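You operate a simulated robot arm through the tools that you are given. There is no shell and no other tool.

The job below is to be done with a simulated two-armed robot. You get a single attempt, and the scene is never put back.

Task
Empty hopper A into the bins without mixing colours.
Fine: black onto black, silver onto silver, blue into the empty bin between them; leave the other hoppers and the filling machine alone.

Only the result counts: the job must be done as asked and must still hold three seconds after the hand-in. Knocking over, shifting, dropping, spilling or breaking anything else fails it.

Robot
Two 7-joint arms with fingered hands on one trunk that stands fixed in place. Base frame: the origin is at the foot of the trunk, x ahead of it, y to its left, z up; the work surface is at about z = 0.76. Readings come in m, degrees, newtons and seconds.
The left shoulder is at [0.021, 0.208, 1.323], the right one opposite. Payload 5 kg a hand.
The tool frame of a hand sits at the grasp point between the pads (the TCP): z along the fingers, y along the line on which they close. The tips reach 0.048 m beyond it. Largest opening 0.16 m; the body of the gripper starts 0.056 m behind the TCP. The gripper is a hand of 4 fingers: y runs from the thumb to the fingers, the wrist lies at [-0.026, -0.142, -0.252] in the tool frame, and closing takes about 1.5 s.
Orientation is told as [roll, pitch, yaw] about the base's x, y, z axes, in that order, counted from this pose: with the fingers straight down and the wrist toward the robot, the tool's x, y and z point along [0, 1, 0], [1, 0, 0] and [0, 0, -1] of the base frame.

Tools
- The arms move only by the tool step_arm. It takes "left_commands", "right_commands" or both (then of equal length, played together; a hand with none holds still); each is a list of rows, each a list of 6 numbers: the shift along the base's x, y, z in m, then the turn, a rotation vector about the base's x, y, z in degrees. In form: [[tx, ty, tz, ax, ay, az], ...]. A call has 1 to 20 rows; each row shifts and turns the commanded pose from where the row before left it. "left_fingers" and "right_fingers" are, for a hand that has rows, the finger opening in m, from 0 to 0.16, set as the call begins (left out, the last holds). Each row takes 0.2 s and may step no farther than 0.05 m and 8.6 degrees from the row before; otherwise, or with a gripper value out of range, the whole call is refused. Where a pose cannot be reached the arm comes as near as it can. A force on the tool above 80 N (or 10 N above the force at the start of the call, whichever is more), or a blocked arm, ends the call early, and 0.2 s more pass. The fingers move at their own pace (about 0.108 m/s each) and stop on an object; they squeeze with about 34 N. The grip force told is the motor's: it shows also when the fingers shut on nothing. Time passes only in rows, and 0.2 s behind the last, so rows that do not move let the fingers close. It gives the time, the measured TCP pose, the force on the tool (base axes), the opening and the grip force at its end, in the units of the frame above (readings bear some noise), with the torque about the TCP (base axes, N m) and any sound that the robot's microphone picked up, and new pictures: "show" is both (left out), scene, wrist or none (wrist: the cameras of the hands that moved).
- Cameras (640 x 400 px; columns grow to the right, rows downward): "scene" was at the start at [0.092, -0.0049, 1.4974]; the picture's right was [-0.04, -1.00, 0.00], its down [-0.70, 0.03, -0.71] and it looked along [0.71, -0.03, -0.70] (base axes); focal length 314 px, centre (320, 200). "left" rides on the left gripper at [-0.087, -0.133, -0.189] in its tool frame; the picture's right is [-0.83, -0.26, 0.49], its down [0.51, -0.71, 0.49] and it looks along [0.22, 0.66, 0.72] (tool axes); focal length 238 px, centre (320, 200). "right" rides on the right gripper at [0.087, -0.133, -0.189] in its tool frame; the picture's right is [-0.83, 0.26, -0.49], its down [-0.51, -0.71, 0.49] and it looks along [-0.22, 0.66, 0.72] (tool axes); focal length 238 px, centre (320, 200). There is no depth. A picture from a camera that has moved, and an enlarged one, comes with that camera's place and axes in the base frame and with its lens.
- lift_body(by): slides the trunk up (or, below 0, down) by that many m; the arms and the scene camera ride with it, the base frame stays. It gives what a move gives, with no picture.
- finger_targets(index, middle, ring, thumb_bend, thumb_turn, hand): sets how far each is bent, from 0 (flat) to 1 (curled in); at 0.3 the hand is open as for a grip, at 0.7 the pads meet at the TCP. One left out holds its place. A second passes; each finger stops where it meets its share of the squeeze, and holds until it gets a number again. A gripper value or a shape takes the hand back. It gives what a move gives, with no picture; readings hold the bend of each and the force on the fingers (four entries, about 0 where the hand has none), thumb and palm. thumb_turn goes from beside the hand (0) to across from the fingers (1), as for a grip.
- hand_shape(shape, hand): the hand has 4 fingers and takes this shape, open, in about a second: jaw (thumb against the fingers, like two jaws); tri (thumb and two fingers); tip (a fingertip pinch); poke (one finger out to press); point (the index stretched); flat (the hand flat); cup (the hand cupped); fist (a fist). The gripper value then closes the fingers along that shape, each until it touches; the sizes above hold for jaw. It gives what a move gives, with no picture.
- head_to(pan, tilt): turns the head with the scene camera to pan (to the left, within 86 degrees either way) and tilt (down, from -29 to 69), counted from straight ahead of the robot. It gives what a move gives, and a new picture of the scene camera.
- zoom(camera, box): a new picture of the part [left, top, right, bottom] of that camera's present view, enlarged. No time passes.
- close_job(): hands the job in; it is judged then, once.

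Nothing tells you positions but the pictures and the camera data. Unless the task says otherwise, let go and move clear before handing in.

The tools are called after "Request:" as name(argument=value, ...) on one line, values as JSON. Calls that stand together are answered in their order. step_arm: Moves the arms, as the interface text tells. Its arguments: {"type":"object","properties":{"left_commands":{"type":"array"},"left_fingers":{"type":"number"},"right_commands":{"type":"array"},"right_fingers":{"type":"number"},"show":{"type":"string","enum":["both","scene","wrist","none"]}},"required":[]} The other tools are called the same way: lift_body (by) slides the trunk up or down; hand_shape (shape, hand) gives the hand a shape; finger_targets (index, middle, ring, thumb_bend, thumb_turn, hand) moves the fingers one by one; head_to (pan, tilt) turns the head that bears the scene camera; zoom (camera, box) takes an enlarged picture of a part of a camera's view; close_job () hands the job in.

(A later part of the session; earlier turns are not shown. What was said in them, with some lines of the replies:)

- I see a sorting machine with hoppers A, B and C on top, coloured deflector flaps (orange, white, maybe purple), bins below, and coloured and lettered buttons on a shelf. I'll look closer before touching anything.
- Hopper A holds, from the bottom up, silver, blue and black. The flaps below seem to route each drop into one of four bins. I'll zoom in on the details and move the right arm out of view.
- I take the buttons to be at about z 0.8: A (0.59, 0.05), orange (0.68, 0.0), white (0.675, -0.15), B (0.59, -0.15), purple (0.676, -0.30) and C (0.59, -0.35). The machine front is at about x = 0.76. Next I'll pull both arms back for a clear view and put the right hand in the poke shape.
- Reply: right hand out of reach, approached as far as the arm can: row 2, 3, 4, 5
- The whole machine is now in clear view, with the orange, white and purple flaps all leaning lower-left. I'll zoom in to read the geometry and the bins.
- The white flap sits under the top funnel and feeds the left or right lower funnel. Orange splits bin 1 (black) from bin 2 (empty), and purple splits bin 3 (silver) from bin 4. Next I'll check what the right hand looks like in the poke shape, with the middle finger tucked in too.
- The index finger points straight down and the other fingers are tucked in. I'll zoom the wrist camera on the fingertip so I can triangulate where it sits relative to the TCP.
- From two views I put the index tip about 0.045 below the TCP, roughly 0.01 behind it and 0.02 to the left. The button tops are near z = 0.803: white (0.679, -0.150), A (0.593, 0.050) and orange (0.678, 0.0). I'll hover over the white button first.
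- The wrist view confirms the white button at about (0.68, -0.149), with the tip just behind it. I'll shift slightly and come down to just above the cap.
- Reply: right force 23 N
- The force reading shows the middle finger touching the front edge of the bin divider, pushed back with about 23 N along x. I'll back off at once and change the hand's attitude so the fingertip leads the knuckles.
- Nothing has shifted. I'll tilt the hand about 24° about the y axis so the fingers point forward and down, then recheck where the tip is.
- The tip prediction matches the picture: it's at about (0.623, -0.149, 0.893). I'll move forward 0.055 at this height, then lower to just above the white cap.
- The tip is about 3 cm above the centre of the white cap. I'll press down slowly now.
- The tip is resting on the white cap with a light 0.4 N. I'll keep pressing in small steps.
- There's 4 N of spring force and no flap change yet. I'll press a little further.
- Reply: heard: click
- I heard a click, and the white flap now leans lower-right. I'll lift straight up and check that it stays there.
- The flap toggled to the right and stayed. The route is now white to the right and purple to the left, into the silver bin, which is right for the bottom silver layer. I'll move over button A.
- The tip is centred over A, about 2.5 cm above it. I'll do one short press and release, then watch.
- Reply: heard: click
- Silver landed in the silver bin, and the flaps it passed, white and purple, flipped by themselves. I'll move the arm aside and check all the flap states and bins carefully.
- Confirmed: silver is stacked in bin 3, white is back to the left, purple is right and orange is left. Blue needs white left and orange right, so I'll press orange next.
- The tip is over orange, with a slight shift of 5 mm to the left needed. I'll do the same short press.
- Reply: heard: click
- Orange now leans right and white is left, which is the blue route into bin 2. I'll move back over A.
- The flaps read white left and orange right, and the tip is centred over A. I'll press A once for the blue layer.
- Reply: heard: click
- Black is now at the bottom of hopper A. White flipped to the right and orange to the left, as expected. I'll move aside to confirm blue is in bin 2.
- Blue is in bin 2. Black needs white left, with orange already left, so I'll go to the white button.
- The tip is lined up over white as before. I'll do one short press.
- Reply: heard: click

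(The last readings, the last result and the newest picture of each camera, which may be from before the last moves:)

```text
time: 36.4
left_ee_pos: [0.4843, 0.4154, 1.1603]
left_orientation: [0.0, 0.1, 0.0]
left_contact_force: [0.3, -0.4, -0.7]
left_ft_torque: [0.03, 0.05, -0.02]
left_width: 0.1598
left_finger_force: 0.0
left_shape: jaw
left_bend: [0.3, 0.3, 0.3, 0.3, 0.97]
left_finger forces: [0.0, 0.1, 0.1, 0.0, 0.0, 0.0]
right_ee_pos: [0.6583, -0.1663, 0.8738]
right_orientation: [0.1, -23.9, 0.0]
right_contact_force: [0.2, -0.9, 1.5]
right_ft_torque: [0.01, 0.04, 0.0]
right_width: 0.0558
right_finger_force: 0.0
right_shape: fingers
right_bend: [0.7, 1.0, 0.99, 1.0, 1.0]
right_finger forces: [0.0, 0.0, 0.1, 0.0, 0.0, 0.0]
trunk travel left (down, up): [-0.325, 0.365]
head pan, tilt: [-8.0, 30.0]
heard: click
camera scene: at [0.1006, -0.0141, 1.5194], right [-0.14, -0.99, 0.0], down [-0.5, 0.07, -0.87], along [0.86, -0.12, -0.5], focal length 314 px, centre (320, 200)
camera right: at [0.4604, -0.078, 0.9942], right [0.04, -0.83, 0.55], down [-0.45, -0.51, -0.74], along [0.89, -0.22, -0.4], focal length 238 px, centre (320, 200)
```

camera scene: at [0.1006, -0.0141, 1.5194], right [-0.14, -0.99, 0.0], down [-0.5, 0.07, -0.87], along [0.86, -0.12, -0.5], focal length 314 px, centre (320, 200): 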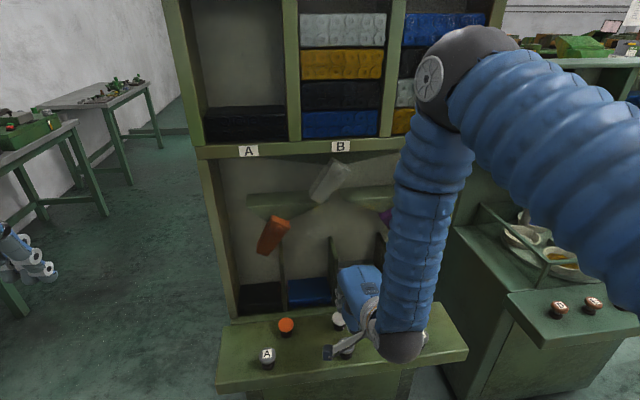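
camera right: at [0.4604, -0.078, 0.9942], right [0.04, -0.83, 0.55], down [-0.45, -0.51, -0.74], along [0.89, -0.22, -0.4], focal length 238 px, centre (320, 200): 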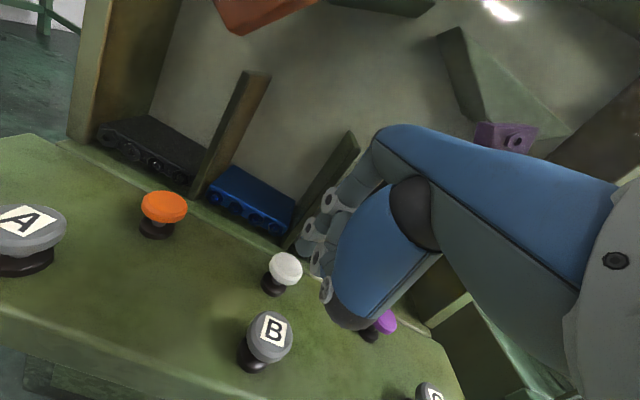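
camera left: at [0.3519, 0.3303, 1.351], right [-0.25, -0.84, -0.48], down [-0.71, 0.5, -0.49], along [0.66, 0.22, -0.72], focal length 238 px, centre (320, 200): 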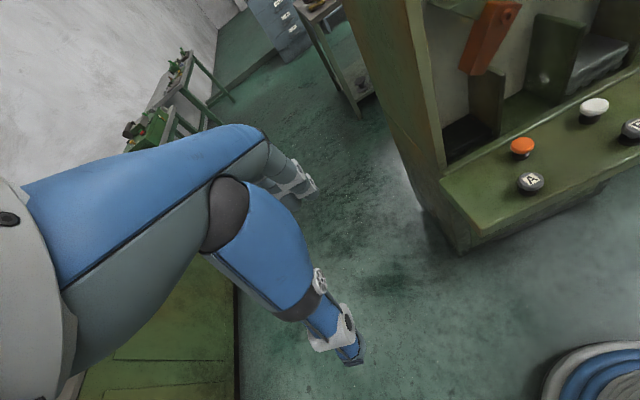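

White and orange both lean left now, so the route goes to the black bin. I'll go back over A.

Request:
step_arm(right_commands=[[0, 0, 0.04, 0, 0, 0], [-0.03, 0, 0.035, 0, 0, 0], [-0.03, 0, 0, 0, 0, 0], [-0.023, 0.02, 0, 0, 0, 0], [0, 0.045, 0, 0, 0, 0], [0, 0.045, 0, 0, 0, 0], [0, 0.045, 0, 0, 0, 0], [0, 0.045, 0, 0, 0, 0], [0, 0, -0.03, 0, 0, 0], [0, 0, -0.03, 0, 0, 0], [0, 0, -0.018, 0, 0, 0], [0, 0, 0, 0, 0, 0]], show="both")

Request:
zoom(camera="right", box=[220, 180, 380, 340])

Request:
zoom(camera="right", box=[340, 0, 640, 190])

```text
time: 39.0
left_ee_pos: [0.484, 0.4145, 1.1608]
left_orientation: [0.0, 0.1, -0.1]
left_contact_force: [-0.6, 0.9, -0.4]
left_ft_torque: [-0.02, -0.02, 0.01]
left_width: 0.1599
left_finger_force: 0.1
left_shape: jaw
left_bend: [0.3, 0.3, 0.3, 0.3, 0.97]
left_finger forces: [0.1, 0.0, 0.1, 0.1, 0.0, 0.0]
right_ee_pos: [0.5761, 0.0345, 0.8721]
right_orientation: [0.0, -24.0, -0.2]
right_contact_force: [-1.1, -0.5, 1.1]
right_ft_torque: [0.01, -0.02, -0.03]
right_width: 0.0558
right_finger_force: 0.1
right_shape: fingers
right_bend: [0.7, 1.0, 0.99, 1.0, 1.0]
right_finger forces: [0.0, 0.0, 0.0, 0.0, 0.1, 0.0]
trunk travel left (down, up): [-0.325, 0.365]
head pan, tilt: [-8.0, 30.0]
camera scene: at [0.0996, -0.0135, 1.5196], right [-0.14, -0.99, 0.0], down [-0.5, 0.07, -0.87], along [0.86, -0.12, -0.5], focal length 314 px, centre (320, 200)
camera right: at [0.3772, 0.122, 0.9926], right [0.04, -0.83, 0.55], down [-0.45, -0.51, -0.74], along [0.89, -0.22, -0.39], focal length 238 px, centre (320, 200)
```

scene: 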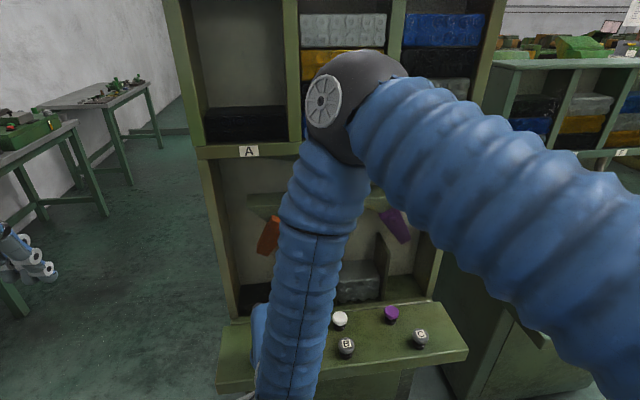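
right: 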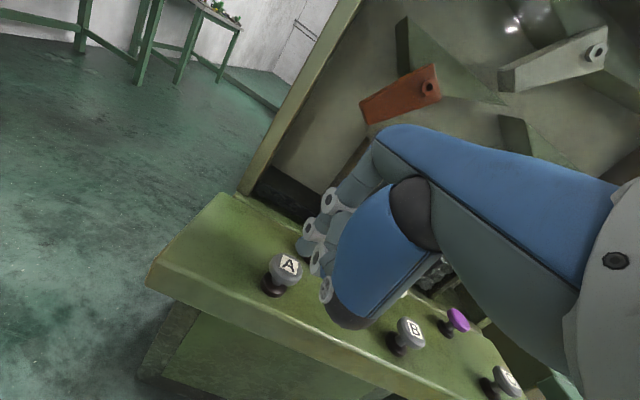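

```text
2.50 times, centred on (300, 260) of right
camera zoom: at [0.3772, 0.122, 0.9926], right [0.04, -0.83, 0.55], down [-0.45, -0.51, -0.74], along [0.89, -0.22, -0.39], focal length 596 px, centre (370, 50)
```

zoom: 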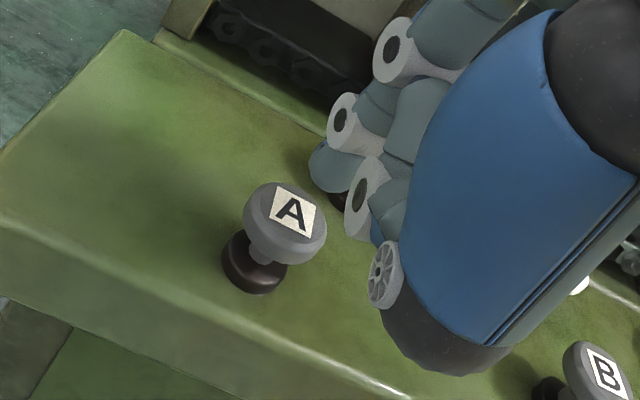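

```text
2.11 times, centred on (490, 95) of right
camera zoom: at [0.3772, 0.122, 0.9926], right [0.04, -0.83, 0.55], down [-0.45, -0.51, -0.74], along [0.89, -0.22, -0.39], focal length 502 px, centre (-38, 421)
```

zoom: 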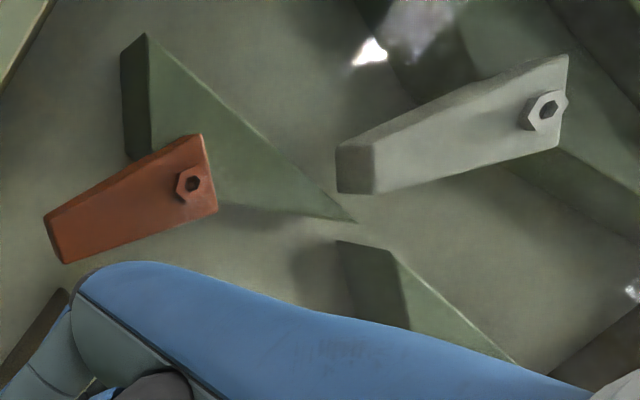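

The flaps are both left and the tip is centred over A. I'll press A once for the black layer.

Request:
step_arm(right_commands=[[0, 0, -0.013, 0, 0, 0], [0, 0, -0.012, 0, 0, 0], [0, 0, -0.006, 0, 0, 0], [0, 0, -0.006, 0, 0, 0], [0, 0, -0.006, 0, 0, 0], [0, 0, 0.012, 0, 0, 0], [0, 0, 0.015, 0, 0, 0], [0, 0, 0.02, 0, 0, 0], [0, 0, 0, 0, 0, 0]], show="both")

```text
time: 41.0
left_ee_pos: [0.4856, 0.4155, 1.1613]
left_orientation: [0.1, 0.0, -0.1]
left_contact_force: [0.0, -0.4, 0.1]
left_ft_torque: [-0.03, 0.06, 0.03]
left_width: 0.1598
left_finger_force: 0.0
left_shape: jaw
left_bend: [0.3, 0.3, 0.3, 0.3, 0.97]
left_finger forces: [0.0, 0.0, 0.1, 0.0, 0.1, 0.1]
right_ee_pos: [0.5767, 0.0341, 0.8779]
right_orientation: [0.1, -23.8, -0.1]
right_contact_force: [-0.1, 0.6, -0.3]
right_ft_torque: [0.01, 0.04, 0.02]
right_width: 0.0558
right_finger_force: 0.1
right_shape: fingers
right_bend: [0.7, 1.0, 0.99, 1.0, 1.0]
right_finger forces: [0.1, 0.0, 0.0, 0.0, 0.0, 0.0]
trunk travel left (down, up): [-0.325, 0.365]
head pan, tilt: [-8.0, 30.0]
heard: click
camera scene: at [0.1004, -0.0138, 1.5195], right [-0.14, -0.99, 0.0], down [-0.5, 0.07, -0.87], along [0.86, -0.12, -0.5], focal length 314 px, centre (320, 200)
camera right: at [0.3782, 0.1224, 0.9977], right [0.04, -0.83, 0.55], down [-0.45, -0.51, -0.74], along [0.89, -0.22, -0.39], focal length 238 px, centre (320, 200)
```

scene: 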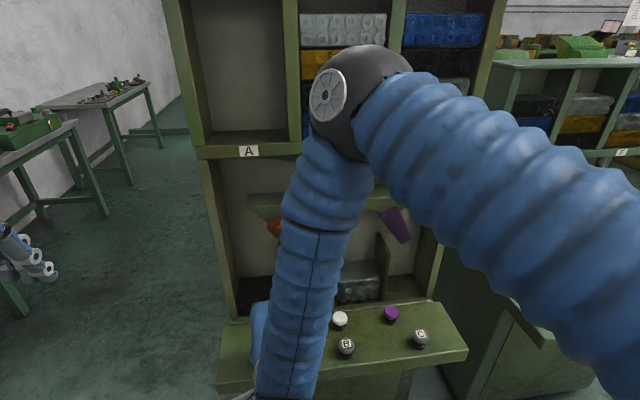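
right: 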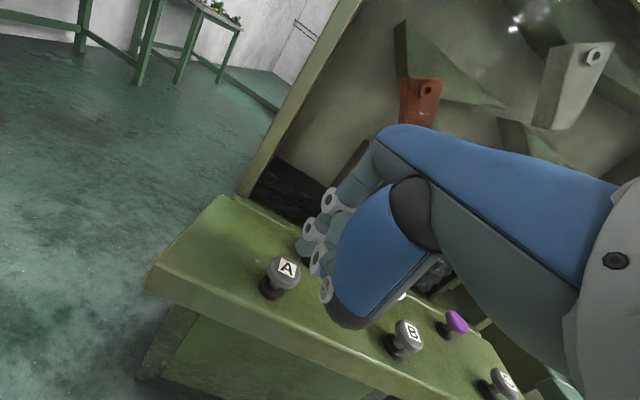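

Hopper A now looks empty. I'll retreat clear of the machine and check the bins.

Request:
step_arm(right_commands=[[0, 0, 0.03, 0, 0, 0], [0, -0.03, 0.035, 0, 0, 0], [0, -0.045, 0.03, 0, 0, 0], [0, -0.045, 0.02, 0, 0, 0], [0, -0.045, 0.02, 0, 0, 0], [0, -0.045, 0.0, 0, 0, 0], [0, -0.045, 0, 0, 0, 0], [0, -0.045, 0, 0, 0, 0], [0, 0, 0, 0, 0, 0]], show="scene")

Request:
zoom(camera="scene", box=[190, 140, 480, 320])

Request:
zoom(camera="scene", box=[160, 0, 500, 212])

```text
refused: row 3 steps farther than a row can; nothing moved
```

```text
2.21 times, centred on (335, 230) of scene
camera zoom: at [0.1004, -0.0138, 1.5195], right [-0.14, -0.99, 0.0], down [-0.5, 0.07, -0.87], along [0.86, -0.12, -0.5], focal length 692 px, centre (287, 134)
```

zoom: 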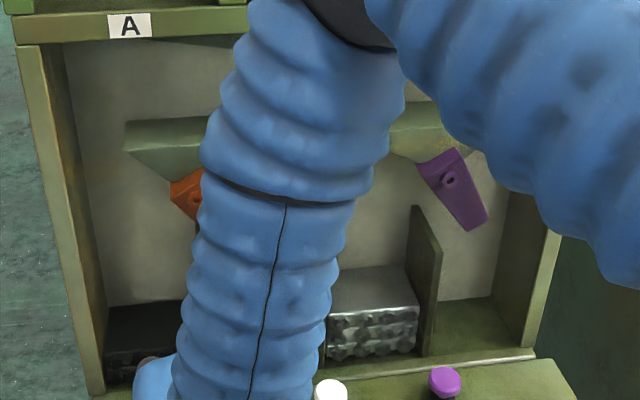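

```text
1.88 times, centred on (330, 106) of scene
camera zoom: at [0.1004, -0.0138, 1.5195], right [-0.14, -0.99, 0.0], down [-0.5, 0.07, -0.87], along [0.86, -0.12, -0.5], focal length 590 px, centre (301, 377)
```

zoom: 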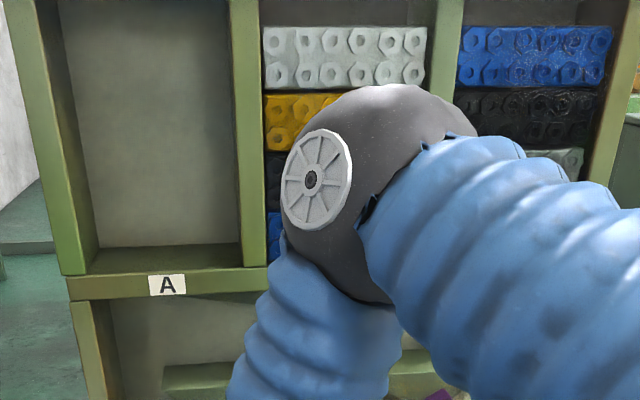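

Hopper A is empty. That move was refused because one row was too long, so I'll repeat the retreat with shorter rows.

Request:
step_arm(right_commands=[[0, 0, 0.03, 0, 0, 0], [0, -0.03, 0.035, 0, 0, 0], [0, -0.04, 0.025, 0, 0, 0], [0, -0.045, 0.01, 0, 0, 0], [0, -0.045, 0.01, 0, 0, 0], [0, -0.045, 0.0, 0, 0, 0], [0, -0.045, 0, 0, 0, 0], [0, -0.045, 0, 0, 0, 0], [0, 0, 0, 0, 0, 0]], show="scene")

Request:
zoom(camera="scene", box=[190, 140, 480, 320])

Request:
zoom(camera="scene", box=[160, 0, 500, 212])

```text
time: 43.0
left_ee_pos: [0.4851, 0.4173, 1.1596]
left_orientation: [-0.2, 0.0, 0.0]
left_contact_force: [1.4, 0.1, -0.8]
left_ft_torque: [-0.09, 0.01, 0.0]
left_width: 0.1599
left_finger_force: 0.0
left_shape: jaw
left_bend: [0.3, 0.3, 0.3, 0.3, 0.97]
left_finger forces: [0.0, 0.0, 0.0, 0.0, 0.0, 0.1]
right_ee_pos: [0.5727, -0.2591, 0.9892]
right_orientation: [0.0, -24.1, 0.0]
right_contact_force: [0.4, 0.3, -0.4]
right_ft_torque: [-0.07, 0.02, -0.08]
right_width: 0.0558
right_finger_force: 0.0
right_shape: fingers
right_bend: [0.7, 1.0, 0.99, 1.0, 1.0]
right_finger forces: [0.0, 0.1, 0.0, 0.0, 0.0, 0.0]
trunk travel left (down, up): [-0.325, 0.365]
head pan, tilt: [-8.0, 30.0]
camera scene: at [0.0999, -0.0122, 1.5195], right [-0.14, -0.99, 0.0], down [-0.5, 0.07, -0.87], along [0.86, -0.12, -0.5], focal length 314 px, centre (320, 200)
```

scene: 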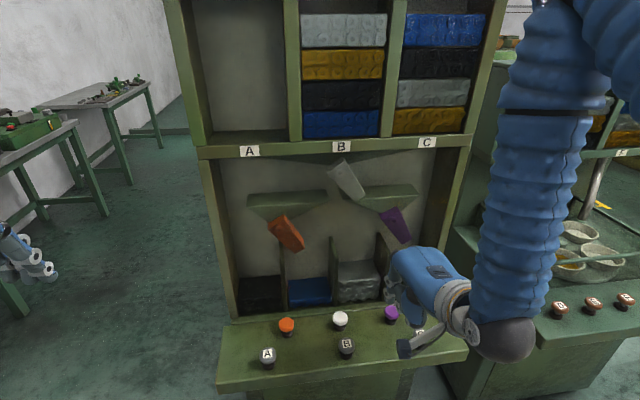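

```text
2.21 times, centred on (335, 230) of scene
camera zoom: at [0.0999, -0.0122, 1.5195], right [-0.14, -0.99, 0.0], down [-0.5, 0.07, -0.87], along [0.86, -0.12, -0.5], focal length 692 px, centre (287, 134)
```

zoom: 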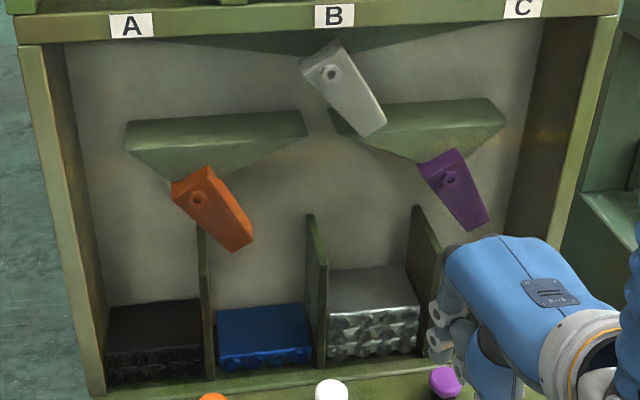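

```text
1.88 times, centred on (330, 106) of scene
camera zoom: at [0.0999, -0.0122, 1.5195], right [-0.14, -0.99, 0.0], down [-0.5, 0.07, -0.87], along [0.86, -0.12, -0.5], focal length 590 px, centre (301, 377)
```

zoom: 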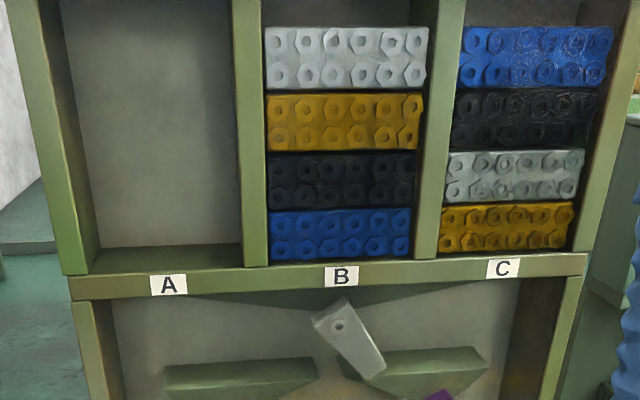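

Hopper A is empty: black is on black, blue is alone in bin 2, silver is on silver, and hoppers B and C are unchanged. I'll raise the hand and pull it clear of the panel before handing in.

Request:
step_arm(right_commands=[[0, 0, 0.04, 0, 0, 0], [-0.02, 0, 0.04, 0, 0, 0], [-0.02, 0, 0.03, 0, 0, 0], [-0.03, 0, 0, 0, 0, 0], [0, 0, 0, 0, 0, 0], [0, 0, 0, 0, 0, 0]], show="scene")

```text
time: 44.4
left_ee_pos: [0.4838, 0.4148, 1.1599]
left_orientation: [0.0, -0.1, 0.1]
left_contact_force: [0.0, 0.3, 0.5]
left_ft_torque: [0.04, -0.03, -0.01]
left_width: 0.1597
left_finger_force: 0.1
left_shape: jaw
left_bend: [0.3, 0.3, 0.3, 0.3, 0.97]
left_finger forces: [0.1, 0.1, 0.1, 0.0, 0.0, 0.0]
right_ee_pos: [0.5802, -0.2618, 1.084]
right_orientation: [-0.1, -24.0, -0.1]
right_contact_force: [-0.2, 0.1, -0.7]
right_ft_torque: [0.01, -0.01, 0.02]
right_width: 0.0557
right_finger_force: 0.0
right_shape: fingers
right_bend: [0.7, 1.0, 0.99, 1.0, 1.0]
right_finger forces: [0.0, 0.1, 0.1, 0.0, 0.1, 0.0]
right hand out of reach, approached as far as the arm can: row 2, 3, 4
trunk travel left (down, up): [-0.325, 0.365]
head pan, tilt: [-8.0, 30.0]
camera scene: at [0.1, -0.0139, 1.5195], right [-0.14, -0.99, 0.0], down [-0.5, 0.07, -0.87], along [0.86, -0.12, -0.5], focal length 314 px, centre (320, 200)
```

scene: 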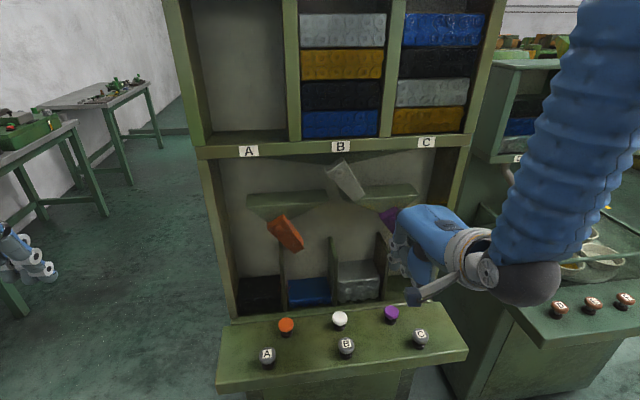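

The hand is well clear above the panel, all buttons are released, and the layers are sorted as asked. I'm handing the job in.

Request:
close_job()

```text
The job is handed in.
```

Hopper A is empty, and its three layers are in the bins without mixing. Black went onto black, silver onto silver, and blue into the empty bin between them. The final pictures showed all of this before I handed the job in.

- **Flaps:** each drop flips the flaps it passes, so I reset the route between drops. The white, orange and purple flaps now all lean lower-right instead of lower-left.
- **Contact:** early on, the right hand's middle finger touched a bin divider with about 23 N. I backed off at once, and nothing in the pictures had moved.
- **Left alone:** I didn't press the B or C buttons or touch the filling machine, and hoppers B and C look unchanged.
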